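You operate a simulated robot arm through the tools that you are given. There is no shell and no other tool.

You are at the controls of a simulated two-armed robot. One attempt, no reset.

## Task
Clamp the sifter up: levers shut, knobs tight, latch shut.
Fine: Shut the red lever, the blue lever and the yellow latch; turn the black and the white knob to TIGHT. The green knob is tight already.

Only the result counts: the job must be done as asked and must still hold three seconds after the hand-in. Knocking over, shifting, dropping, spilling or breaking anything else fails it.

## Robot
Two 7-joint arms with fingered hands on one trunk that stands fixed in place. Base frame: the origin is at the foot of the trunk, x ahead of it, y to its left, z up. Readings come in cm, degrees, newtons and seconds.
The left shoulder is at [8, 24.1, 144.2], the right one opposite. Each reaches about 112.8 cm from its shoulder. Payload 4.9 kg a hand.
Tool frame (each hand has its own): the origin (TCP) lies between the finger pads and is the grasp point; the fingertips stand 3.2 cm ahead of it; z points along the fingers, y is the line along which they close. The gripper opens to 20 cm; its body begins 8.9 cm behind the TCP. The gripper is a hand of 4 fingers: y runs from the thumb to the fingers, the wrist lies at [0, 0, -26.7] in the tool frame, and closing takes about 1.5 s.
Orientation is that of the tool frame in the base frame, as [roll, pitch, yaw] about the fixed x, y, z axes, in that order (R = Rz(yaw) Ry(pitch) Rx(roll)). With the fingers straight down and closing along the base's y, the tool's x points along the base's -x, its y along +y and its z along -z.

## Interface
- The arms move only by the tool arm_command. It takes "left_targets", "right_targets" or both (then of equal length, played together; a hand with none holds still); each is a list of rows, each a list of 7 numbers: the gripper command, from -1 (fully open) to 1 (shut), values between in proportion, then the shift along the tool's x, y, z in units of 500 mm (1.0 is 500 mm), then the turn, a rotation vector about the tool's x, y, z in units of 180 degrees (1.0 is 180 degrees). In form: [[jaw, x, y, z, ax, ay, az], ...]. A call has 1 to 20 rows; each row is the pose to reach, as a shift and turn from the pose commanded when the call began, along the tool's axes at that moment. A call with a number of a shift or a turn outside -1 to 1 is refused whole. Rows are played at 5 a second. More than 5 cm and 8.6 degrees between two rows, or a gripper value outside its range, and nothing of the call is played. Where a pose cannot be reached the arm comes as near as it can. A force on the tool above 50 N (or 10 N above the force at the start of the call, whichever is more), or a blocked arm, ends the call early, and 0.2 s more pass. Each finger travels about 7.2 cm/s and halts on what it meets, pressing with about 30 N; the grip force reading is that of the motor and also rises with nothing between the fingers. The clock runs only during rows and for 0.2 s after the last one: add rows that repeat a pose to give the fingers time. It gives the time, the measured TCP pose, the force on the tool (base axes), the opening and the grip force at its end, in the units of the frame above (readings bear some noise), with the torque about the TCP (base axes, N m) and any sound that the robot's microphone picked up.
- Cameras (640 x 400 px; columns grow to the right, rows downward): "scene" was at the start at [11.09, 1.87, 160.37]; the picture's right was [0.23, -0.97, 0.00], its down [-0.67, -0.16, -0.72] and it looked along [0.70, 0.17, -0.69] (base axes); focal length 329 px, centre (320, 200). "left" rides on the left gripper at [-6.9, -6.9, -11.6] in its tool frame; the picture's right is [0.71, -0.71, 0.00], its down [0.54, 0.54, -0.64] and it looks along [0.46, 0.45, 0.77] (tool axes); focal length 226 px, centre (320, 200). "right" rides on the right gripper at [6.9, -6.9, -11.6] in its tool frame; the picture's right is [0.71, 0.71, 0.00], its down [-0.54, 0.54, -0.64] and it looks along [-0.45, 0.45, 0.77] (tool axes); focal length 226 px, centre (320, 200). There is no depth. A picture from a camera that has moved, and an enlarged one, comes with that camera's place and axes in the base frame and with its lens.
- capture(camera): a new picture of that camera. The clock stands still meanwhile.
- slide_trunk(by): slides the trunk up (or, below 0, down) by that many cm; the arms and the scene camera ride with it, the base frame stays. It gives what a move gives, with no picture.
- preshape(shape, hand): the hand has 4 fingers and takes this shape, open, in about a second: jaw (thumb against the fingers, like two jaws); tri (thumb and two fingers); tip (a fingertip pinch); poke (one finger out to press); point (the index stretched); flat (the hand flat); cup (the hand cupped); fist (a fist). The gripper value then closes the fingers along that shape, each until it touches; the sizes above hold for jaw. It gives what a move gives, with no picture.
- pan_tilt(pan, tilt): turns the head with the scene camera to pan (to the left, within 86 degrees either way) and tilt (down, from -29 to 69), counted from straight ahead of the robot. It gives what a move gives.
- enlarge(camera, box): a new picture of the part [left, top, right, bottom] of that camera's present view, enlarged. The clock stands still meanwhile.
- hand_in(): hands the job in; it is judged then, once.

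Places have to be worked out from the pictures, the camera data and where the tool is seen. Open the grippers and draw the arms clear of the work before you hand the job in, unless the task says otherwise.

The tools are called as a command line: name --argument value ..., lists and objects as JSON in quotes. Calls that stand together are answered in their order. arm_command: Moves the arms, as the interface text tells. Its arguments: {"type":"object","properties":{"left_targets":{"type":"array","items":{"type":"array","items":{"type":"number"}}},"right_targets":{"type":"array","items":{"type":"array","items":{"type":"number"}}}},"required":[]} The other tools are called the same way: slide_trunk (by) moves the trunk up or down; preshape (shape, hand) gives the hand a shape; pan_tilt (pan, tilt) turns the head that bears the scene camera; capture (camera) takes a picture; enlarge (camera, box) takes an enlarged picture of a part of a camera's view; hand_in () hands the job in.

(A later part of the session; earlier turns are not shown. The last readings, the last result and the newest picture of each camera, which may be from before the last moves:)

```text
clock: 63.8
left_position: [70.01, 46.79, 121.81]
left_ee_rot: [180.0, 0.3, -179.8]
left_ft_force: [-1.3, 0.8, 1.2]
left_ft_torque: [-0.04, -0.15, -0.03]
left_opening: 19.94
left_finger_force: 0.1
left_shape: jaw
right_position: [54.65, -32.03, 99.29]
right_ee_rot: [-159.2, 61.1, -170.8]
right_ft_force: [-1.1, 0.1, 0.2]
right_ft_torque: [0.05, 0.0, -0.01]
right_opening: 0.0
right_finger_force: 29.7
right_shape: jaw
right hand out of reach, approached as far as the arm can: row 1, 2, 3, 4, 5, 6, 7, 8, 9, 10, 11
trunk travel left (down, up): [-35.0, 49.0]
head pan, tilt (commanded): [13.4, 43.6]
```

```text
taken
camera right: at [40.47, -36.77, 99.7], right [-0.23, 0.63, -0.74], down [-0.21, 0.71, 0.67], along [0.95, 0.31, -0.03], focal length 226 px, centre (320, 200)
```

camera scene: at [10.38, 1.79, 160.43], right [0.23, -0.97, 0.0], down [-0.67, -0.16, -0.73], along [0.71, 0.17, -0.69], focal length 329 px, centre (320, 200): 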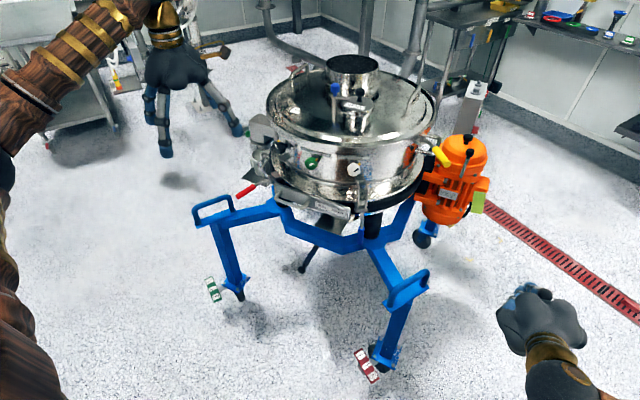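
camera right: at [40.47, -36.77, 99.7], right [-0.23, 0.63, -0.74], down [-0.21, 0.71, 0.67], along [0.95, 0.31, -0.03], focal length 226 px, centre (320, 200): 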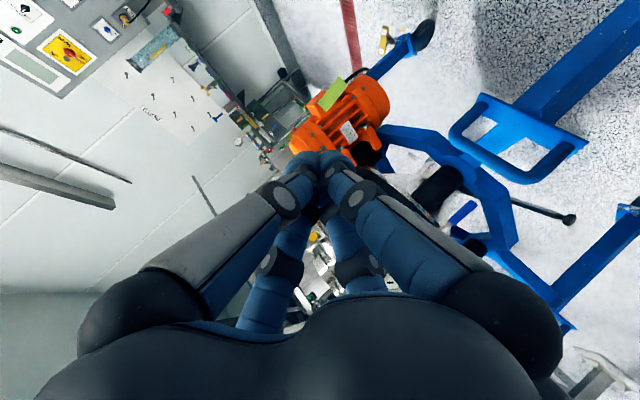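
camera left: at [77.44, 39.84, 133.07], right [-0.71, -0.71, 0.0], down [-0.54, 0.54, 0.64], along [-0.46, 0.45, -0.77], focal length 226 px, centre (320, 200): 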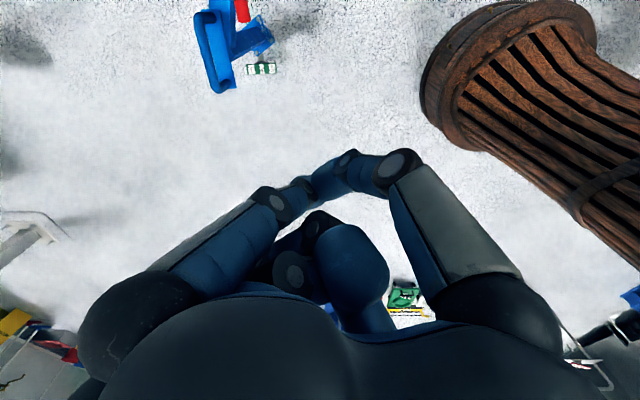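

The elbow-down posture won't allow pointing down there. Reach grew as I rolled the hand the other way, so I try rolling further (-45°) with the hand yawed 20° left and pitched 20° down, at the right side.

arm_command --right_targets '[[1, -0.0274, -0.0081, 0.0192, -0.0176, -0.0147, -0.0324], [1, -0.0549, -0.0163, 0.0383, -0.0351, -0.0295, -0.0648], [1, -0.0823, -0.0244, 0.0575, -0.0527, -0.0442, -0.0971], [1, -0.1097, -0.0326, 0.0767, -0.0703, -0.0589, -0.1295], [1, -0.1371, -0.0407, 0.0958, -0.0878, -0.0736, -0.1619], [1, -0.1646, -0.0488, 0.115, -0.1054, -0.0884, -0.1943], [1, -0.192, -0.057, 0.1341, -0.1229, -0.1031, -0.2266], [1, -0.2194, -0.0651, 0.1533, -0.1405, -0.1178, -0.259], [1, -0.2194, -0.0651, 0.1533, -0.1405, -0.1178, -0.259]]'

capture --camera "scene"

capture --camera "right"

```text
clock: 65.8
left_position: [70.49, 46.76, 121.55]
left_ee_rot: [-180.0, 0.1, -179.9]
left_ft_force: [-0.6, -0.8, -0.3]
left_ft_torque: [0.01, -0.04, 0.02]
left_opening: 19.98
left_finger_force: 0.1
left_shape: jaw
right_position: [66.42, -33.61, 97.27]
right_ee_rot: [-111.6, 42.4, -86.4]
right_ft_force: [-0.9, -0.7, -0.1]
right_ft_torque: [-0.01, 0.02, -0.03]
right_opening: 0.02
right_finger_force: 29.9
right_shape: jaw
right hand out of reach, approached as far as the arm can: row 3, 4, 5, 6, 7, 8, 9
trunk travel left (down, up): [-35.0, 49.0]
head pan, tilt (commanded): [13.4, 43.6]
```

```text
taken
camera scene: at [11.05, 1.87, 160.38], right [0.23, -0.97, 0.0], down [-0.67, -0.16, -0.72], along [0.7, 0.17, -0.69], focal length 329 px, centre (320, 200)
```

scene: 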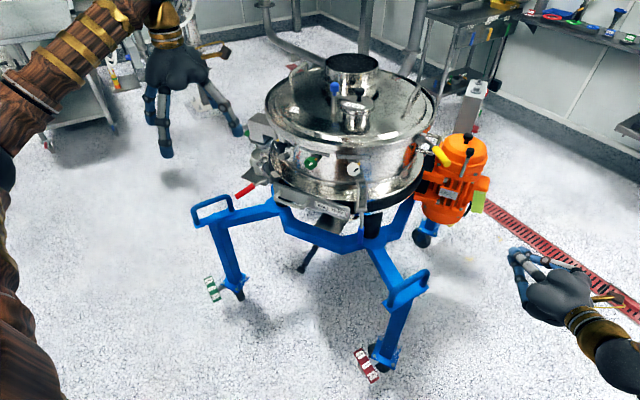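

```text
taken
camera right: at [58.95, -46.43, 100.42], right [-0.25, -0.09, -0.96], down [-0.83, 0.53, 0.17], along [0.49, 0.84, -0.21], focal length 226 px, centre (320, 200)
```

right: 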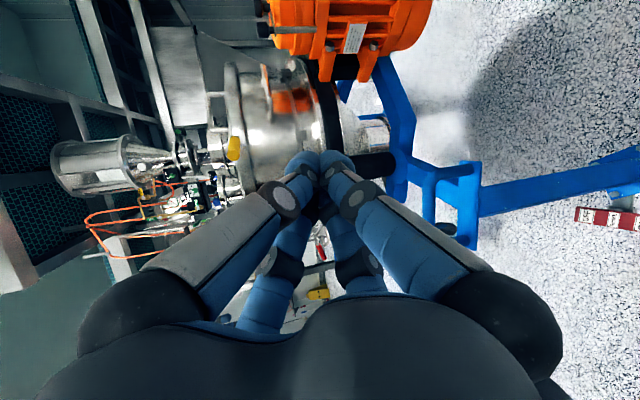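

The arm has swung into an elbow-out posture pointing left-forward: promising. I advance toward the right side of the yellow grip.

arm_command --right_targets '[[1, -0.0376, -0.0276, 0.0685, 0, 0, 0], [1, -0.0751, -0.0552, 0.137, 0, 0, 0], [1, -0.1127, -0.0829, 0.2055, 0, 0, 0], [1, -0.1503, -0.1105, 0.274, 0, 0, 0], [1, -0.1878, -0.1381, 0.3425, 0, 0, 0], [1, -0.2254, -0.1657, 0.411, 0, 0, 0], [1, -0.2254, -0.1657, 0.411, 0, 0, 0]]'

capture --camera "scene"

capture --camera "right"

```text
clock: 67.4
left_position: [70.51, 46.7, 121.31]
left_ee_rot: [-180.0, 0.0, -179.9]
left_ft_force: [0.1, 0.2, -0.2]
left_ft_torque: [0.03, 0.01, -0.02]
left_opening: 19.99
left_finger_force: 0.0
left_shape: jaw
right_position: [79.64, -28.13, 99.54]
right_ee_rot: [-108.8, 42.8, -85.1]
right_ft_force: [-0.6, 0.2, 0.5]
right_ft_torque: [-0.01, -0.01, 0.03]
right_opening: 0.0
right_finger_force: 30.1
right_shape: jaw
right hand out of reach, approached as far as the arm can: row 1, 2, 3, 4, 5, 6, 7
trunk travel left (down, up): [-35.0, 49.0]
head pan, tilt (commanded): [13.4, 43.6]
```

```text
taken
camera scene: at [11.08, 1.85, 160.37], right [0.23, -0.97, 0.0], down [-0.67, -0.16, -0.72], along [0.7, 0.17, -0.69], focal length 329 px, centre (320, 200)
```

scene: 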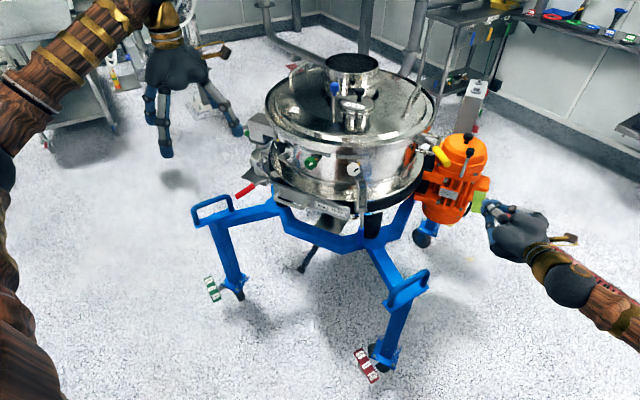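

```text
taken
camera right: at [72.01, -40.98, 102.21], right [-0.22, -0.08, -0.97], down [-0.83, 0.53, 0.15], along [0.51, 0.84, -0.19], focal length 226 px, centre (320, 200)
```

right: 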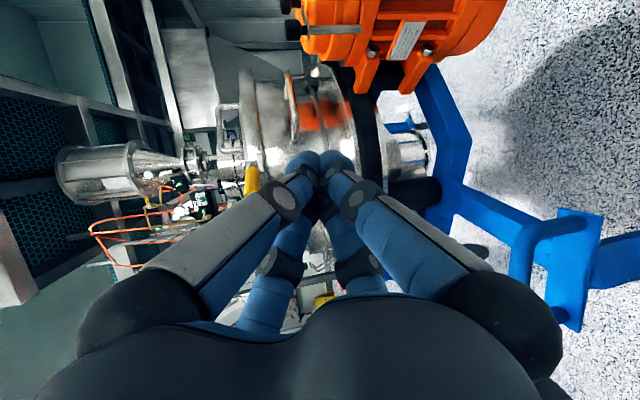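

The same stopping point again. I turn the head to see the right arm's posture.

pan_tilt --pan -40 --tilt 45

capture --camera "scene"

```text
clock: 68.6
left_position: [70.48, 46.66, 121.38]
left_ee_rot: [-180.0, 0.1, -180.0]
left_ft_force: [-0.4, 0.0, 0.2]
left_ft_torque: [0.0, -0.01, -0.01]
left_opening: 19.99
left_finger_force: 0.1
left_shape: jaw
right_position: [79.55, -28.14, 99.5]
right_ee_rot: [-108.8, 42.8, -85.0]
right_ft_force: [-0.4, 0.3, 0.0]
right_ft_torque: [0.0, -0.04, 0.02]
right_opening: 0.01
right_finger_force: 30.0
right_shape: jaw
trunk travel left (down, up): [-35.0, 49.0]
head pan, tilt (commanded): [-40.0, 45.0]
```

```text
taken
camera scene: at [9.29, -5.29, 160.17], right [-0.64, -0.77, 0.0], down [-0.54, 0.45, -0.71], along [0.54, -0.45, -0.71], focal length 329 px, centre (320, 200)
```

scene: 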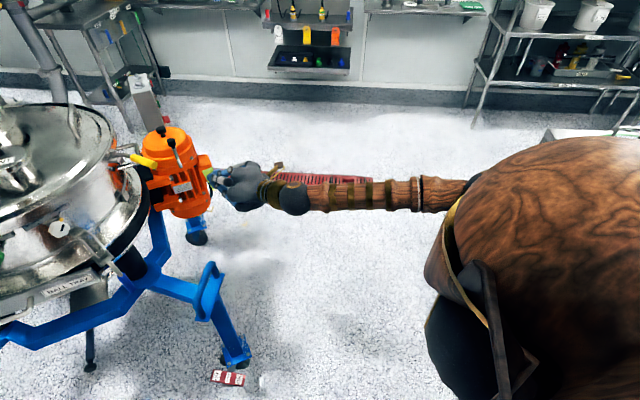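

The arm is in an elbow-out posture and falls short upward and forward; a higher shoulder should help. I raise the trunk 20 cm and turn the head back.

slide_trunk --by 20

pan_tilt --pan 0 --tilt 48

capture --camera "scene"

capture --camera "right"

```text
clock: 70.8
left_position: [70.61, 46.67, 141.41]
left_ee_rot: [-180.0, -0.1, -179.9]
left_ft_force: [-0.2, 0.5, -0.4]
left_ft_torque: [0.0, -0.01, 0.0]
left_opening: 19.99
left_finger_force: 0.0
left_shape: jaw
right_position: [79.54, -28.12, 119.39]
right_ee_rot: [-108.8, 43.0, -85.0]
right_ft_force: [-0.4, 1.2, -0.6]
right_ft_torque: [0.01, 0.01, 0.04]
right_opening: 0.0
right_finger_force: 30.0
right_shape: jaw
trunk travel left (down, up): [-55.0, 29.0]
head pan, tilt (commanded): [-40.0, 45.0]
```

```text
clock: 71.8
left_position: [70.53, 46.72, 141.38]
left_ee_rot: [-179.9, 0.0, -179.9]
left_ft_force: [0.4, 0.7, 0.1]
left_ft_torque: [0.0, 0.0, -0.03]
left_opening: 20.01
left_finger_force: 0.0
left_shape: jaw
right_position: [79.66, -28.02, 119.49]
right_ee_rot: [-108.7, 42.9, -85.0]
right_ft_force: [0.8, -0.5, 0.6]
right_ft_torque: [-0.02, 0.05, 0.01]
right_opening: 0.0
right_finger_force: 29.9
right_shape: jaw
trunk travel left (down, up): [-55.0, 29.0]
head pan, tilt (commanded): [0.0, 48.0]
```

```text
taken
camera scene: at [10.94, -0.07, 179.76], right [0.0, -1.0, 0.0], down [-0.74, 0.0, -0.67], along [0.67, 0.0, -0.74], focal length 329 px, centre (320, 200)
```

scene: 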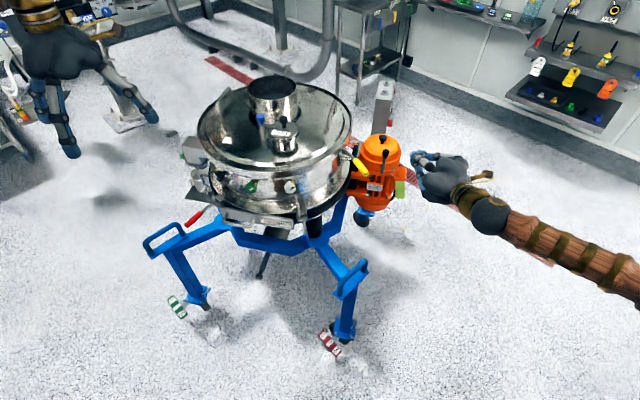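

```text
taken
camera right: at [71.99, -41.0, 122.21], right [-0.22, -0.08, -0.97], down [-0.83, 0.53, 0.15], along [0.51, 0.84, -0.19], focal length 226 px, centre (320, 200)
```

right: 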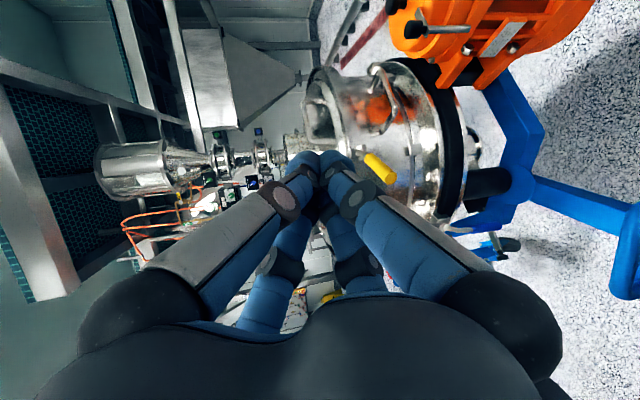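

Now the right-hand camera sees the latch from the side. I zoom in to learn how it shuts.

enlarge --camera "right" --box '[330, 70, 450, 190]'

enlarge --camera "right" --box '[345, 120, 405, 165]'

enlarge --camera "scene" --box '[320, 120, 400, 190]'

```text
3.33 times, centred on (390, 130) of right
camera zoom: at [71.99, -41.0, 122.21], right [-0.22, -0.08, -0.97], down [-0.83, 0.53, 0.15], along [0.51, 0.84, -0.19], focal length 754 px, centre (87, 433)
```

zoom: 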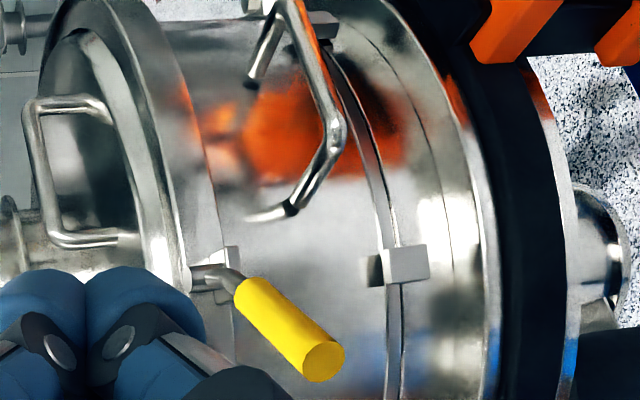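

```text
8.89 times, centred on (375, 142) of right
camera zoom: at [71.99, -41.0, 122.21], right [-0.22, -0.08, -0.97], down [-0.83, 0.53, 0.15], along [0.51, 0.84, -0.19], focal length 2009 px, centre (-169, 711)
```

zoom: 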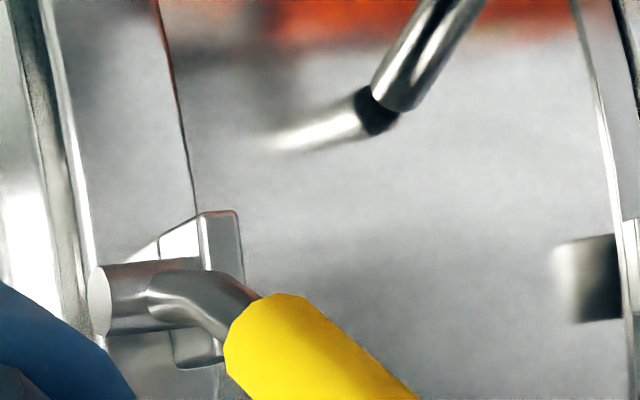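

```text
5.71 times, centred on (360, 155) of scene
camera zoom: at [10.94, -0.07, 179.76], right [0.0, -1.0, 0.0], down [-0.74, 0.0, -0.67], along [0.67, 0.0, -0.74], focal length 1882 px, centre (91, 457)
```

zoom: 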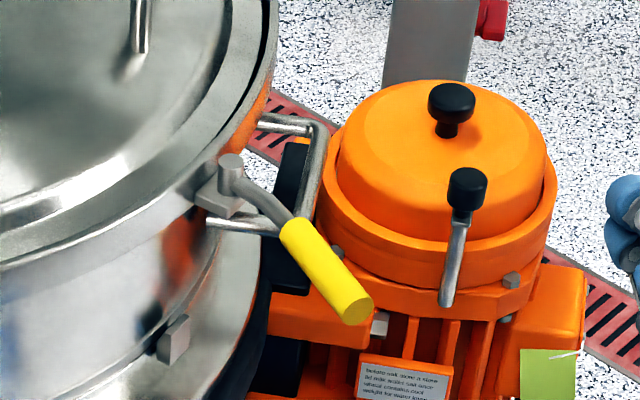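

No keeper is visible, so I'll find the closing direction by gentle pushes. I move the closed fingertips to the right side of the yellow grip.

arm_command --right_targets '[[1, 0.033, 0.0299, 0.0458, 0, 0, 0], [1, 0.0661, 0.0598, 0.0916, 0, 0, 0], [1, 0.0991, 0.0898, 0.1373, 0, 0, 0], [1, 0.1322, 0.1197, 0.1831, 0, 0, 0], [1, 0.1652, 0.1496, 0.2289, 0, 0, 0], [1, 0.1652, 0.1496, 0.2289, 0, 0, 0]]'

capture --camera "scene"

capture --camera "right"

```text
clock: 73.2
left_position: [70.58, 46.77, 141.27]
left_ee_rot: [180.0, 0.0, -179.8]
left_ft_force: [0.0, -0.6, 0.8]
left_ft_torque: [0.02, 0.04, 0.01]
left_opening: 20.01
left_finger_force: 0.1
left_shape: jaw
right_position: [82.2, -27.73, 105.76]
right_ee_rot: [-108.7, 43.0, -84.8]
right_ft_force: [0.4, 0.6, 1.0]
right_ft_torque: [0.0, 0.02, 0.02]
right_opening: 0.01
right_finger_force: 30.2
right_shape: jaw
right hand out of reach, approached as far as the arm can: row 1, 2, 3, 4, 5, 6
trunk travel left (down, up): [-55.0, 29.0]
head pan, tilt (commanded): [0.0, 48.0]
```

```text
taken
camera scene: at [10.92, -0.07, 179.76], right [0.0, -1.0, 0.0], down [-0.74, 0.0, -0.67], along [0.67, 0.0, -0.74], focal length 329 px, centre (320, 200)
```

scene: 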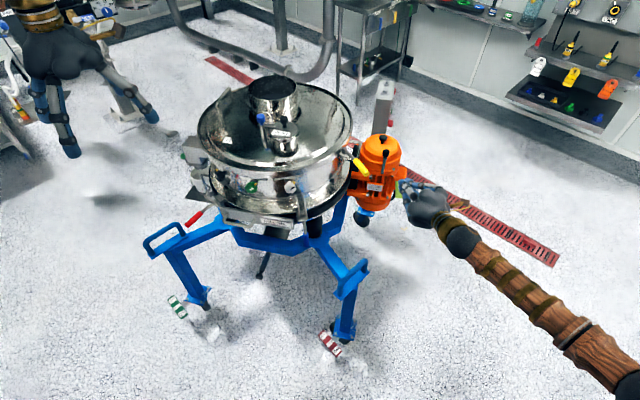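

```text
taken
camera right: at [74.67, -40.48, 108.61], right [-0.22, -0.08, -0.97], down [-0.83, 0.53, 0.14], along [0.51, 0.84, -0.19], focal length 226 px, centre (320, 200)
```

right: 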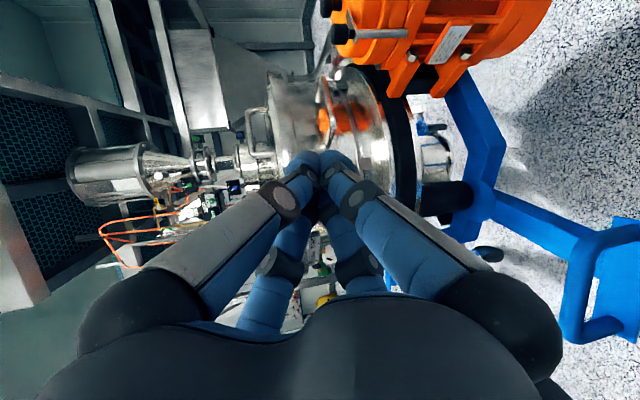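

Still short by about 6 cm. A better posture would be elbow-out with the hand pointing down (like the left arm). I raise the right hand up and outward first.

arm_command --right_targets '[[1, -0.0237, -0.0565, -0.059, 0, 0, 0], [1, -0.0473, -0.113, -0.118, 0, 0, 0], [1, -0.071, -0.1695, -0.177, 0, 0, 0], [1, -0.0946, -0.2259, -0.236, 0, 0, 0], [1, -0.1183, -0.2824, -0.295, 0, 0, 0], [1, -0.1419, -0.3389, -0.354, 0, 0, 0], [1, -0.1656, -0.3954, -0.413, 0, 0, 0], [1, -0.1656, -0.3954, -0.413, 0, 0, 0]]'

capture --camera "scene"

```text
clock: 75.0
left_position: [70.58, 46.84, 141.36]
left_ee_rot: [180.0, -0.1, -179.9]
left_ft_force: [0.1, -0.2, -0.1]
left_ft_torque: [0.01, 0.0, 0.02]
left_opening: 19.99
left_finger_force: 0.0
left_shape: jaw
right_position: [70.21, -38.25, 123.16]
right_ee_rot: [-103.3, 43.4, -82.2]
right_ft_force: [0.6, -0.2, 0.2]
right_ft_torque: [0.0, 0.0, -0.01]
right_opening: 0.01
right_finger_force: 29.7
right_shape: jaw
right hand out of reach, approached as far as the arm can: row 4, 5, 6, 7, 8
trunk travel left (down, up): [-55.0, 29.0]
head pan, tilt (commanded): [0.0, 48.0]
```

```text
taken
camera scene: at [10.99, -0.06, 179.75], right [0.0, -1.0, 0.0], down [-0.74, 0.0, -0.67], along [0.67, 0.0, -0.74], focal length 329 px, centre (320, 200)
```

scene: 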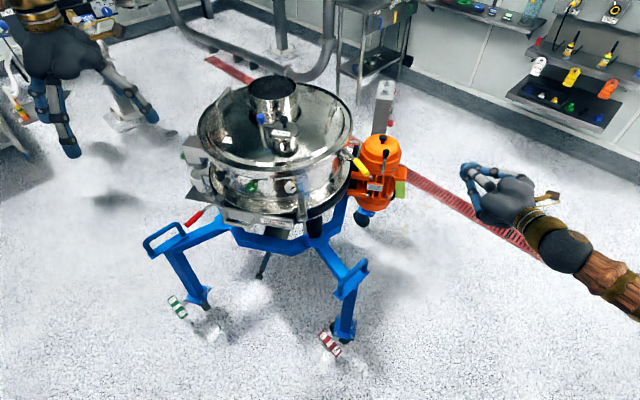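

I now pitch the hand down 60° in place to see if this posture admits pointing downward.

arm_command --right_targets '[[1, 0, 0, 0, -0.0299, 0.029, 0], [1, 0, 0, 0, -0.0598, 0.0581, 0], [1, 0, 0, 0, -0.0896, 0.0871, 0], [1, 0, 0, 0, -0.1195, 0.1162, 0], [1, 0, 0, 0, -0.1494, 0.1452, 0], [1, 0, 0, 0, -0.1793, 0.1742, 0], [1, 0, 0, 0, -0.2091, 0.2033, 0], [1, 0, 0, 0, -0.239, 0.2323, 0], [1, 0, 0, 0, -0.239, 0.2323, 0]]'

capture --camera "scene"

```text
clock: 77.0
left_position: [70.63, 46.79, 141.53]
left_ee_rot: [-180.0, 0.0, -179.9]
left_ft_force: [0.2, -0.5, 0.1]
left_ft_torque: [-0.02, 0.02, -0.01]
left_opening: 20.0
left_finger_force: 0.0
left_shape: jaw
right_position: [70.17, -38.18, 123.16]
right_ee_rot: [-103.3, 43.5, -82.2]
right_ft_force: [0.2, 0.8, 0.3]
right_ft_torque: [0.03, 0.04, 0.01]
right_opening: 0.03
right_finger_force: 30.0
right_shape: jaw
right hand out of reach, approached as far as the arm can: row 1, 2, 3, 4, 5, 6, 7, 8, 9
trunk travel left (down, up): [-55.0, 29.0]
head pan, tilt (commanded): [0.0, 48.0]
```

```text
taken
camera scene: at [10.96, -0.06, 179.75], right [0.0, -1.0, 0.0], down [-0.74, 0.0, -0.67], along [0.67, 0.0, -0.74], focal length 329 px, centre (320, 200)
```

scene: 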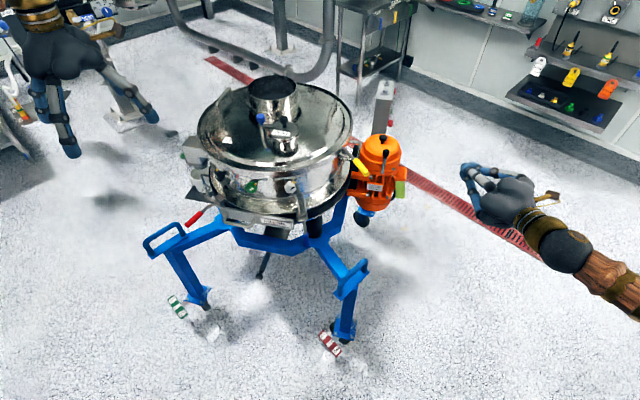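

The wrist is at a joint limit here. I'll instead use the front "crossing" posture that worked for the white knob. I lower the trunk 10 cm and swing the hand back left, in front of the latch.

slide_trunk --by -10

arm_command --right_targets '[[1, -0.0378, 0.0464, 0.0262, 0.0136, 0.0132, 0.0031], [1, -0.0757, 0.0928, 0.0524, 0.0271, 0.0265, 0.0063], [1, -0.1135, 0.1392, 0.0785, 0.0407, 0.0397, 0.0094], [1, -0.1513, 0.1856, 0.1047, 0.0542, 0.053, 0.0125], [1, -0.1892, 0.232, 0.1309, 0.0678, 0.0662, 0.0157], [1, -0.227, 0.2784, 0.1571, 0.0678, 0.0662, 0.0157], [1, -0.2648, 0.3248, 0.1832, 0.0678, 0.0662, 0.0157], [1, -0.2648, 0.3248, 0.1832, 0.0678, 0.0662, 0.0157]]'

capture --camera "scene"

```text
clock: 78.4
left_position: [70.58, 46.75, 131.5]
left_ee_rot: [-180.0, 0.0, -180.0]
left_ft_force: [0.6, 0.0, 0.2]
left_ft_torque: [0.03, 0.0, 0.01]
left_opening: 19.99
left_finger_force: 0.0
left_shape: jaw
right_position: [70.16, -38.27, 113.24]
right_ee_rot: [-103.3, 43.5, -82.2]
right_ft_force: [0.2, -0.3, 0.6]
right_ft_torque: [0.02, -0.01, 0.0]
right_opening: 0.0
right_finger_force: 30.0
right_shape: jaw
trunk travel left (down, up): [-45.0, 39.0]
head pan, tilt (commanded): [0.0, 48.0]
```

```text
clock: 80.2
left_position: [70.58, 46.7, 131.48]
left_ee_rot: [180.0, 0.0, -179.9]
left_ft_force: [0.7, -0.3, 0.7]
left_ft_torque: [0.04, -0.02, 0.0]
left_opening: 19.97
left_finger_force: 0.2
left_shape: jaw
right_position: [72.37, -15.95, 109.41]
right_ee_rot: [-102.7, 43.6, -99.1]
right_ft_force: [0.0, -0.2, 0.3]
right_ft_torque: [0.01, 0.02, 0.0]
right_opening: 0.01
right_finger_force: 30.4
right_shape: jaw
trunk travel left (down, up): [-45.0, 39.0]
head pan, tilt (commanded): [0.0, 48.0]
```

```text
taken
camera scene: at [10.94, -0.18, 169.76], right [0.0, -1.0, 0.0], down [-0.74, 0.0, -0.67], along [0.67, 0.0, -0.74], focal length 329 px, centre (320, 200)
```

scene: 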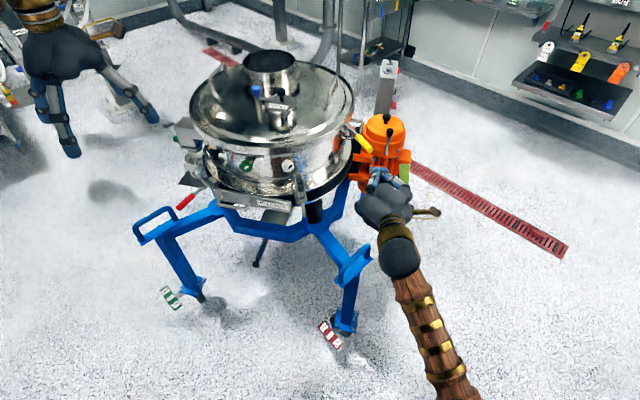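

Excellent: this posture is reachable directly in front of the latch. I advance on the right side of the grip end to (84, -22, 106).

arm_command --right_targets '[[1, 0.0266, -0.0154, 0.0601, 0, 0, 0], [1, 0.0531, -0.0308, 0.1202, 0, 0, 0], [1, 0.0797, -0.0461, 0.1803, 0, 0, 0], [1, 0.1062, -0.0615, 0.2404, 0, 0, 0], [1, 0.1062, -0.0615, 0.2404, 0, 0, 0]]'

capture --camera "scene"

capture --camera "right"

```text
clock: 81.4
left_position: [70.69, 47.24, 131.3]
left_ee_rot: [-179.7, -0.1, -179.8]
left_ft_force: [-0.2, 0.2, -0.6]
left_ft_torque: [-0.04, 0.0, 0.04]
left_opening: 19.98
left_finger_force: 0.0
left_shape: jaw
right_position: [80.6, -21.61, 104.37]
right_ee_rot: [-102.7, 43.5, -99.0]
right_ft_force: [0.1, 0.5, -0.2]
right_ft_torque: [0.01, 0.0, -0.07]
right_opening: 0.0
right_finger_force: 30.0
right_shape: jaw
right hand out of reach, approached as far as the arm can: row 2, 3, 4, 5
trunk travel left (down, up): [-45.0, 39.0]
head pan, tilt (commanded): [0.0, 48.0]
```

```text
taken
camera scene: at [11.06, 0.44, 169.74], right [0.0, -1.0, 0.0], down [-0.74, 0.0, -0.67], along [0.67, 0.0, -0.74], focal length 329 px, centre (320, 200)
```

scene: 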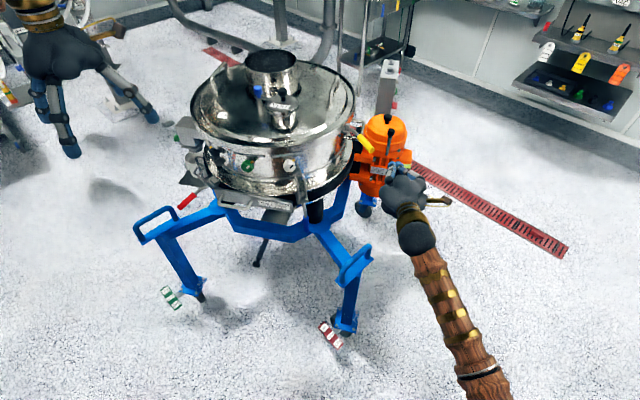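

```text
taken
camera right: at [69.12, -31.37, 106.24], right [-0.16, -0.01, -0.99], down [-0.63, 0.77, 0.09], along [0.76, 0.64, -0.13], focal length 226 px, centre (320, 200)
```

right: 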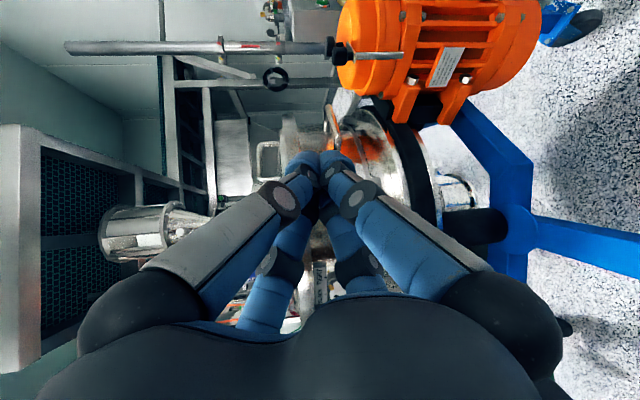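

Limited again at x≈81 on this line. I test how far forward the hand can go a bit further left, on the left side of the grip end.

arm_command --right_targets '[[1, -0.055, 0.045, 0.01, 0, 0, 0], [1, -0.11, 0.09, 0.035, 0, 0, 0], [1, -0.1654, 0.1348, 0.07, 0, 0, 0], [1, -0.1654, 0.1348, 0.1053, 0, 0, 0], [1, -0.1654, 0.1348, 0.1053, 0, 0, 0]]'

capture --camera "scene"

capture --camera "right"

```text
clock: 82.6
left_position: [70.67, 46.8, 131.41]
left_ee_rot: [-180.0, 0.0, -179.9]
left_ft_force: [0.0, 0.0, -0.7]
left_ft_torque: [-0.02, -0.04, 0.02]
left_opening: 20.0
left_finger_force: 0.1
left_shape: jaw
right_position: [79.97, -20.37, 103.64]
right_ee_rot: [-102.8, 43.6, -99.1]
right_ft_force: [-0.1, 0.4, 0.4]
right_ft_torque: [0.0, 0.0, -0.02]
right_opening: 0.01
right_finger_force: 29.5
right_shape: jaw
right hand out of reach, approached as far as the arm can: row 1, 2, 3, 4, 5
trunk travel left (down, up): [-45.0, 39.0]
head pan, tilt (commanded): [0.0, 48.0]
```

```text
taken
camera scene: at [10.96, 0.02, 169.75], right [0.0, -1.0, 0.0], down [-0.74, 0.0, -0.67], along [0.67, 0.0, -0.74], focal length 329 px, centre (320, 200)
```

scene: 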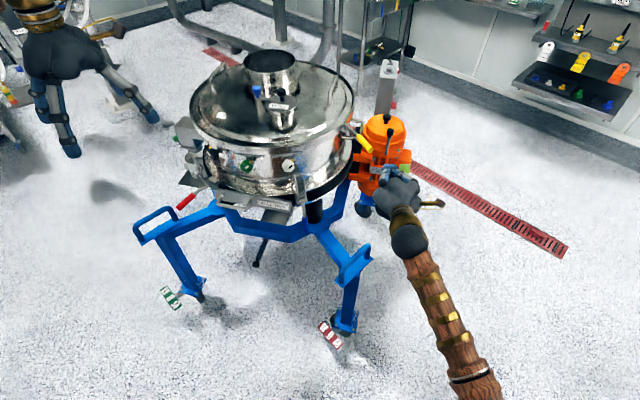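

```text
taken
camera right: at [68.58, -30.09, 105.63], right [-0.16, -0.01, -0.99], down [-0.63, 0.77, 0.09], along [0.76, 0.64, -0.13], focal length 226 px, centre (320, 200)
```

right: 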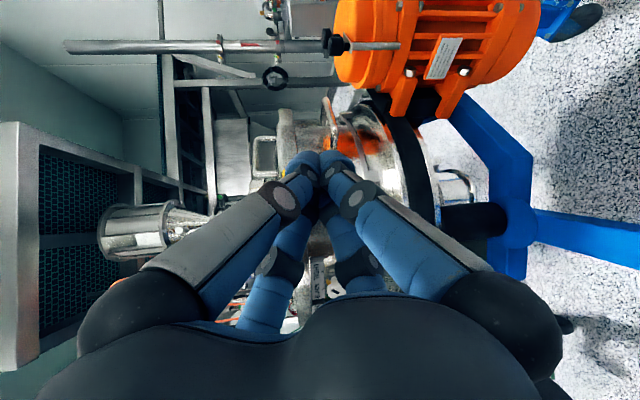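

The right arm is stuck short of the latch in this posture. The left arm should reach the latch from the front, so I park the right hand low at the right side.

arm_command --right_targets '[[1, 0.02, -0.005, -0.08, 0, 0, 0], [1, 0.07, -0.03, -0.15, 0, 0, 0], [1, 0.13, -0.06, -0.2, 0, 0, 0], [1, 0.19, -0.09, -0.25, 0, 0, 0], [1, 0.25, -0.12, -0.29, 0, 0, 0], [1, 0.31, -0.15, -0.32, 0, 0, 0], [1, 0.3712, -0.1834, -0.342, 0, 0, 0], [1, 0.3712, -0.1834, -0.342, 0, 0, 0]]'

slide_trunk --by -10

pan_tilt --pan 13.4 --tilt 43.6

capture --camera "scene"

```text
clock: 84.4
left_position: [70.57, 46.74, 131.37]
left_ee_rot: [180.0, 0.0, -179.9]
left_ft_force: [0.4, 0.3, -0.1]
left_ft_torque: [-0.06, 0.02, 0.02]
left_opening: 19.99
left_finger_force: 0.0
left_shape: jaw
right_position: [61.91, -39.8, 100.43]
right_ee_rot: [-102.6, 43.6, -99.1]
right_ft_force: [1.4, -0.7, -0.4]
right_ft_torque: [0.02, 0.02, 0.04]
right_opening: 0.03
right_finger_force: 30.4
right_shape: jaw
trunk travel left (down, up): [-45.0, 39.0]
head pan, tilt (commanded): [0.0, 48.0]
```

```text
clock: 85.7
left_position: [70.55, 46.8, 121.52]
left_ee_rot: [180.0, -0.1, -179.9]
left_ft_force: [0.5, 0.9, -0.6]
left_ft_torque: [0.0, 0.0, 0.0]
left_opening: 20.01
left_finger_force: 0.1
left_shape: jaw
right_position: [61.89, -39.87, 90.31]
right_ee_rot: [-102.8, 43.5, -99.2]
right_ft_force: [-0.7, -0.2, 0.1]
right_ft_torque: [-0.01, 0.03, 0.01]
right_opening: 0.0
right_finger_force: 30.0
right_shape: jaw
trunk travel left (down, up): [-35.0, 49.0]
head pan, tilt (commanded): [0.0, 48.0]
```

```text
clock: 86.5
left_position: [70.54, 46.71, 121.32]
left_ee_rot: [-180.0, 0.0, -179.9]
left_ft_force: [0.0, -0.5, 0.2]
left_ft_torque: [-0.03, 0.01, -0.02]
left_opening: 19.98
left_finger_force: 0.0
left_shape: jaw
right_position: [61.96, -39.86, 90.29]
right_ee_rot: [-102.7, 43.5, -99.1]
right_ft_force: [0.1, -1.0, 0.5]
right_ft_torque: [0.03, 0.03, 0.0]
right_opening: 0.0
right_finger_force: 29.9
right_shape: jaw
trunk travel left (down, up): [-35.0, 49.0]
head pan, tilt (commanded): [13.4, 43.6]
```

```text
taken
camera scene: at [11.07, 1.84, 160.37], right [0.23, -0.97, 0.0], down [-0.67, -0.16, -0.72], along [0.7, 0.17, -0.69], focal length 329 px, centre (320, 200)
```

scene: 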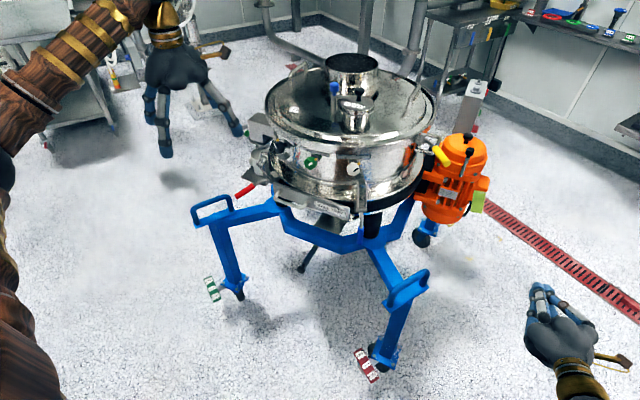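

Scene unchanged and the right arm is parked. Now the left arm: I turn the left hand to point inward at the red clamp (az -45°, 40° down), closing the fingers, at a staging point outside.

arm_command --left_targets '[[-0.6, 0.0056, 0.0162, 0.014, 0.0121, -0.0292, 0.026], [-0.2, 0.0111, 0.0324, 0.028, 0.0242, -0.0584, 0.0519], [0.2, 0.0167, 0.0487, 0.042, 0.0363, -0.0877, 0.0779], [0.6, 0.0222, 0.0649, 0.056, 0.0484, -0.1169, 0.1038], [1, 0.0278, 0.0811, 0.07, 0.0605, -0.1461, 0.1298], [1, 0.0333, 0.0973, 0.084, 0.0726, -0.1753, 0.1557], [1, 0.0389, 0.1136, 0.098, 0.0847, -0.2046, 0.1817], [1, 0.0444, 0.1298, 0.112, 0.0968, -0.2338, 0.2076], [1, 0.05, 0.146, 0.126, 0.1089, -0.263, 0.2336], [1, 0.05, 0.146, 0.126, 0.1089, -0.263, 0.2336]]'

capture --camera "scene"

capture --camera "left"

```text
clock: 88.7
left_position: [68.02, 53.97, 115.16]
left_ee_rot: [179.9, 49.9, 135.0]
left_ft_force: [-0.8, -1.3, -0.5]
left_ft_torque: [-0.02, -0.02, 0.01]
left_opening: 0.0
left_finger_force: 29.7
left_shape: jaw
right_position: [62.07, -39.9, 90.23]
right_ee_rot: [-102.7, 43.6, -99.0]
right_ft_force: [0.3, -0.1, -0.3]
right_ft_torque: [-0.03, 0.0, 0.03]
right_opening: 0.0
right_finger_force: 29.4
right_shape: jaw
trunk travel left (down, up): [-35.0, 49.0]
head pan, tilt (commanded): [13.4, 43.6]
```

```text
taken
camera scene: at [11.06, 1.8, 160.38], right [0.23, -0.97, 0.0], down [-0.67, -0.16, -0.72], along [0.7, 0.17, -0.69], focal length 329 px, centre (320, 200)
```

scene: 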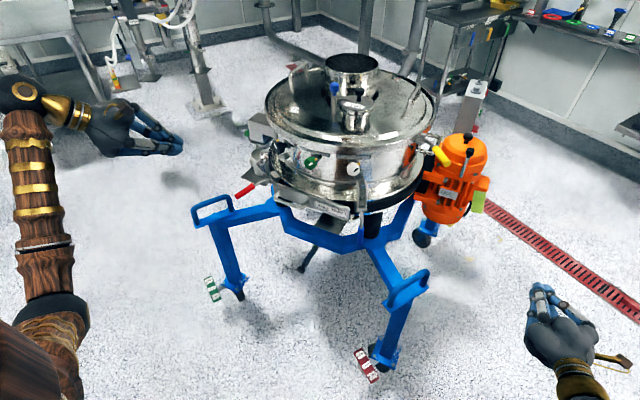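

```text
taken
camera left: at [59.95, 52.24, 127.9], right [-0.82, -0.18, -0.54], down [-0.21, 0.98, 0.0], along [0.53, 0.11, -0.84], focal length 226 px, centre (320, 200)
```

left: 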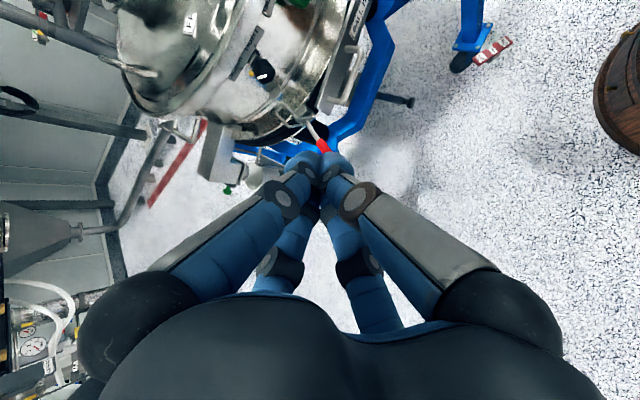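

The left arm cooperates well and its camera sees the black knob and red clamp. I zoom in.

enlarge --camera "left" --box '[180, 30, 380, 160]'

enlarge --camera "left" --box '[230, 50, 300, 100]'

enlarge --camera "scene" --box '[225, 105, 305, 205]'

```text
3.08 times, centred on (280, 95) of left
camera zoom: at [59.95, 52.24, 127.9], right [-0.82, -0.18, -0.54], down [-0.21, 0.98, 0.0], along [0.53, 0.11, -0.84], focal length 696 px, centre (443, 523)
```

zoom: 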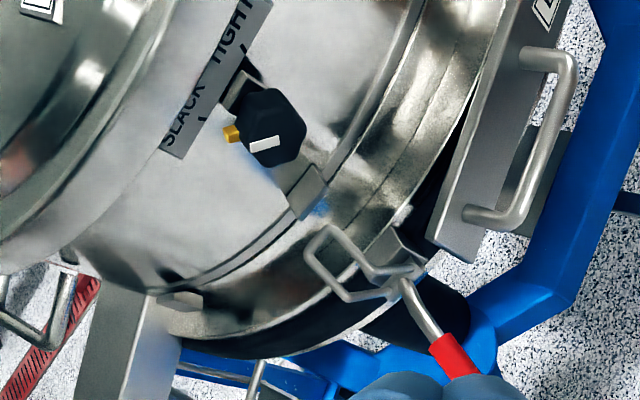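

```text
8.00 times, centred on (265, 75) of left
camera zoom: at [59.95, 52.24, 127.9], right [-0.82, -0.18, -0.54], down [-0.21, 0.98, 0.0], along [0.53, 0.11, -0.84], focal length 1808 px, centre (760, 1200)
```

zoom: 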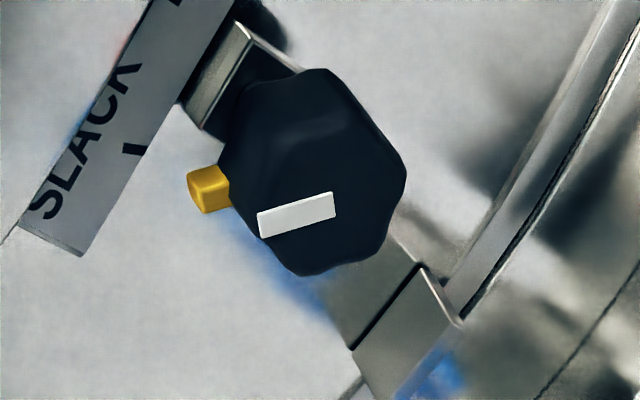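

```text
4.00 times, centred on (265, 155) of scene
camera zoom: at [11.06, 1.8, 160.38], right [0.23, -0.97, 0.0], down [-0.67, -0.16, -0.72], along [0.7, 0.17, -0.69], focal length 1317 px, centre (540, 380)
```

zoom: 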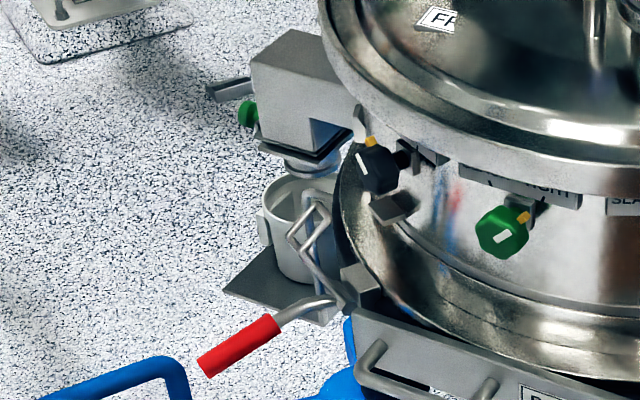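

Red clamp: shaft ≈ (94.6, 40.3, 84.1), lever along (-0.70, 0.71); black knob face ≈ (94.9, 36.4, 98.3). I bring the left closed fingertips above the red grip.

arm_command --left_targets '[[1, 0.0218, 0.0232, 0.0716, 0, 0, 0], [1, 0.0437, 0.0463, 0.1433, 0, 0, 0], [1, 0.0655, 0.0695, 0.2149, 0, 0, 0], [1, 0.0873, 0.0926, 0.2865, 0, 0, 0], [1, 0.1091, 0.1158, 0.3581, 0, 0, 0], [1, 0.131, 0.1389, 0.4298, 0, 0, 0], [1, 0.1528, 0.1621, 0.5014, 0, 0, 0], [1, 0.1746, 0.1852, 0.573, 0, 0, 0], [1, 0.1746, 0.1852, 0.573, 0, 0, 0]]'

capture --camera "left"

enlarge --camera "scene" --box '[200, 105, 320, 225]'

```text
clock: 90.7
left_position: [86.12, 49.13, 89.85]
left_ee_rot: [179.9, 50.0, 135.1]
left_ft_force: [-0.1, 0.2, -0.6]
left_ft_torque: [-0.02, -0.02, 0.03]
left_opening: 0.03
left_finger_force: 30.3
left_shape: jaw
right_position: [61.92, -39.74, 90.48]
right_ee_rot: [-102.6, 43.6, -99.1]
right_ft_force: [0.6, 0.0, 0.4]
right_ft_torque: [0.02, -0.06, -0.02]
right_opening: 0.0
right_finger_force: 30.0
right_shape: jaw
trunk travel left (down, up): [-35.0, 49.0]
head pan, tilt (commanded): [13.4, 43.6]
```

```text
taken
camera left: at [78.01, 47.32, 102.71], right [-0.82, -0.18, -0.54], down [-0.21, 0.98, 0.0], along [0.53, 0.11, -0.84], focal length 226 px, centre (320, 200)
```

left: 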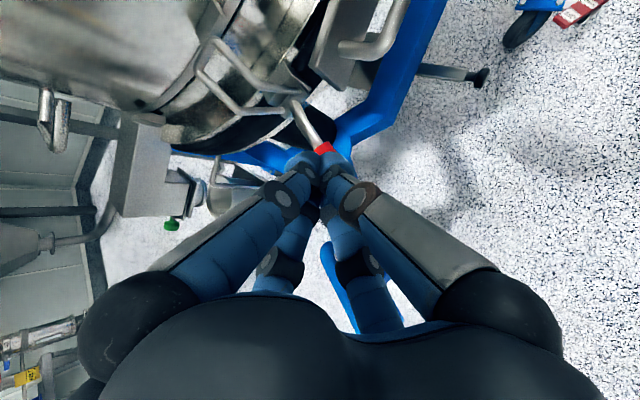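

```text
3.33 times, centred on (260, 165) of scene
camera zoom: at [10.98, 1.86, 160.38], right [0.23, -0.97, 0.0], down [-0.67, -0.16, -0.72], along [0.7, 0.17, -0.69], focal length 1098 px, centre (520, 317)
```

zoom: 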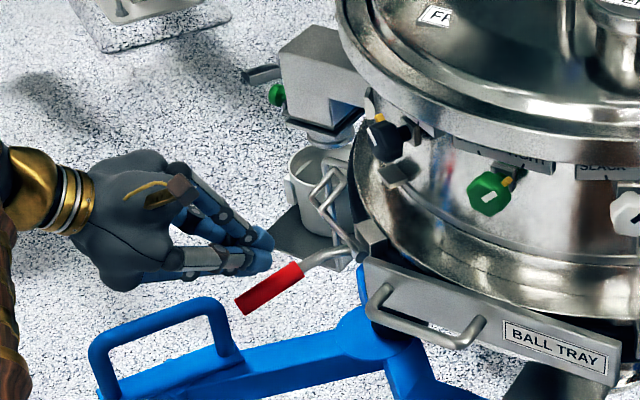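

Fingertips are right above the red grip. I press down along the arc to about 35° below horizontal.

arm_command --left_targets '[[1, 0.0174, -0.001, 0.015, 0, 0, 0], [1, 0.0348, -0.0021, 0.0301, 0, 0, 0], [1, 0.0526, -0.0022, 0.043, 0, 0, 0], [1, 0.0705, -0.0024, 0.056, 0, 0, 0], [1, 0.0884, -0.0024, 0.0767, 0, 0, 0], [1, 0.1063, -0.0023, 0.0974, 0, 0, 0]]'

capture --camera "left"

enlarge --camera "scene" --box '[200, 105, 320, 225]'

```text
clock: 92.1
left_position: [86.25, 48.81, 82.83]
left_ee_rot: [-180.0, 50.0, 135.1]
left_ft_force: [1.0, -0.3, 0.6]
left_ft_torque: [0.02, -0.02, 0.0]
left_opening: 0.03
left_finger_force: 30.4
left_shape: jaw
right_position: [61.91, -39.85, 90.3]
right_ee_rot: [-102.8, 43.6, -99.1]
right_ft_force: [0.0, 0.6, 0.0]
right_ft_torque: [-0.01, -0.03, -0.02]
right_opening: 0.01
right_finger_force: 30.2
right_shape: jaw
trunk travel left (down, up): [-35.0, 49.0]
head pan, tilt (commanded): [13.4, 43.6]
```

```text
taken
camera left: at [78.26, 46.97, 95.58], right [-0.82, -0.18, -0.54], down [-0.21, 0.98, 0.0], along [0.53, 0.11, -0.84], focal length 226 px, centre (320, 200)
```

left: 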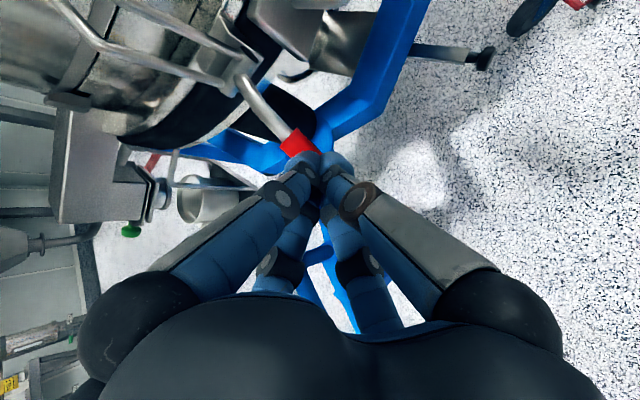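

```text
3.33 times, centred on (260, 165) of scene
camera zoom: at [11.09, 1.85, 160.37], right [0.23, -0.97, 0.0], down [-0.67, -0.16, -0.72], along [0.7, 0.17, -0.69], focal length 1098 px, centre (520, 317)
```

zoom: 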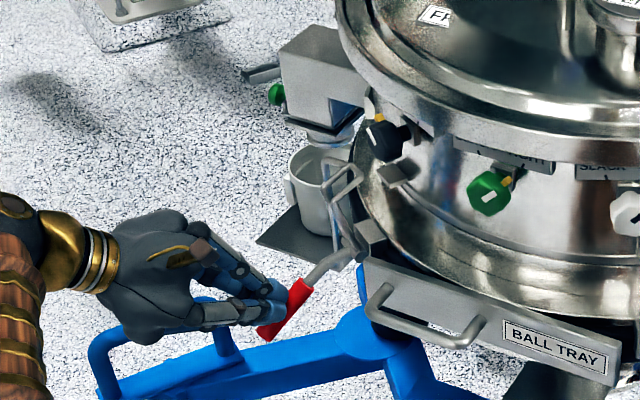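

The red lever follows with negligible force, and its bail swings in. I continue to about -65°.

arm_command --left_targets '[[1, 0.0119, 0, 0.0247, 0, 0, 0], [1, 0.0238, 0, 0.0493, 0, 0, 0], [1, 0.0295, -0.0003, 0.0769, 0, 0, 0], [1, 0.0351, -0.0005, 0.1044, 0, 0, 0]]'

capture --camera "left"

enlarge --camera "scene" --box '[200, 105, 320, 225]'

```text
clock: 93.1
left_position: [88.36, 46.73, 77.95]
left_ee_rot: [180.0, 50.0, 135.1]
left_ft_force: [-1.3, -0.3, 1.9]
left_ft_torque: [-0.01, 0.01, -0.02]
left_opening: 0.0
left_finger_force: 30.5
left_shape: jaw
right_position: [62.06, -39.77, 90.3]
right_ee_rot: [-102.7, 43.6, -99.1]
right_ft_force: [0.0, 0.2, 0.7]
right_ft_torque: [0.01, -0.03, 0.01]
right_opening: 0.0
right_finger_force: 30.6
right_shape: jaw
trunk travel left (down, up): [-35.0, 49.0]
head pan, tilt (commanded): [13.4, 43.6]
```

```text
taken
camera left: at [80.28, 44.94, 90.85], right [-0.82, -0.18, -0.54], down [-0.21, 0.98, 0.0], along [0.53, 0.11, -0.84], focal length 226 px, centre (320, 200)
```

left: 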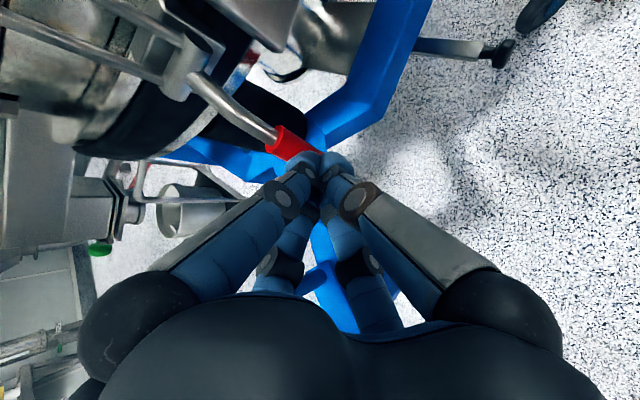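

```text
3.33 times, centred on (260, 165) of scene
camera zoom: at [11.09, 1.83, 160.37], right [0.23, -0.97, 0.0], down [-0.67, -0.16, -0.72], along [0.7, 0.17, -0.69], focal length 1098 px, centre (520, 317)
```

zoom: 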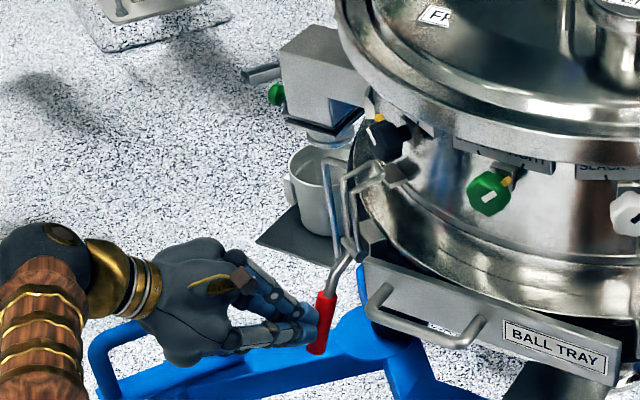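

Nearly there; I continue pressing in toward vertical until it meets its stop.

arm_command --left_targets '[[1, -0.0015, 0, 0.0271, 0, 0, 0], [1, -0.0037, 0, 0.0542, 0, 0, 0], [1, -0.0086, 0, 0.0725, 0, 0, 0], [1, -0.0146, 0, 0.0899, 0, 0, 0]]'

capture --camera "left"

enlarge --camera "scene" --box '[220, 115, 320, 215]'

```text
clock: 94.1
left_position: [90.33, 44.84, 76.38]
left_ee_rot: [179.4, 49.9, 134.8]
left_ft_force: [-52.1, 32.7, 15.9]
left_ft_torque: [0.26, 0.46, -0.14]
left_opening: 0.0
left_finger_force: 29.7
left_shape: jaw
left hand out of reach, approached as far as the arm can: row 4
right_position: [61.51, -40.08, 90.73]
right_ee_rot: [-102.2, 43.6, -98.9]
right_ft_force: [0.0, -0.5, -0.5]
right_ft_torque: [0.01, -0.01, -0.02]
right_opening: 0.02
right_finger_force: 30.0
right_shape: jaw
trunk travel left (down, up): [-35.0, 49.0]
head pan, tilt (commanded): [13.4, 43.6]
stopped in row 4 (left hand): the force on the tool passed its limit at 58 N (the readings are from after the stop); the commanded pose is now the measured one
```

```text
taken
camera left: at [82.21, 42.91, 89.18], right [-0.82, -0.18, -0.55], down [-0.22, 0.98, 0.0], along [0.53, 0.12, -0.84], focal length 226 px, centre (320, 200)
```

left: 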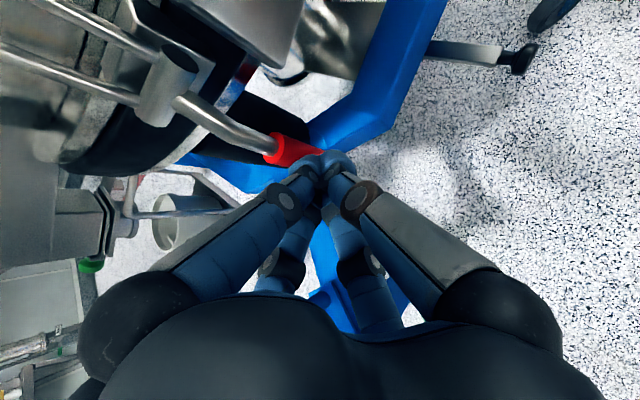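

```text
4.00 times, centred on (270, 165) of scene
camera zoom: at [10.19, 2.2, 160.46], right [0.24, -0.97, 0.0], down [-0.67, -0.17, -0.73], along [0.71, 0.17, -0.69], focal length 1317 px, centre (520, 340)
```

zoom: 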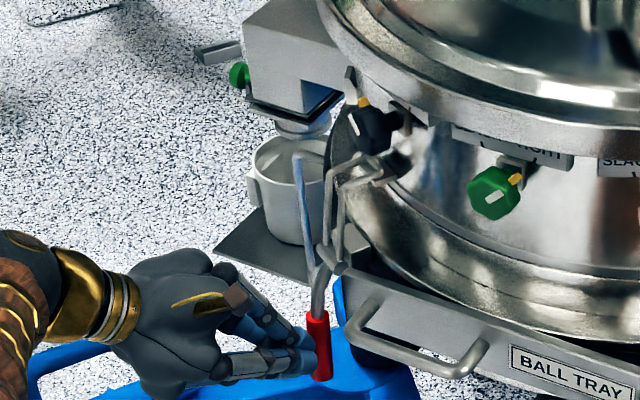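

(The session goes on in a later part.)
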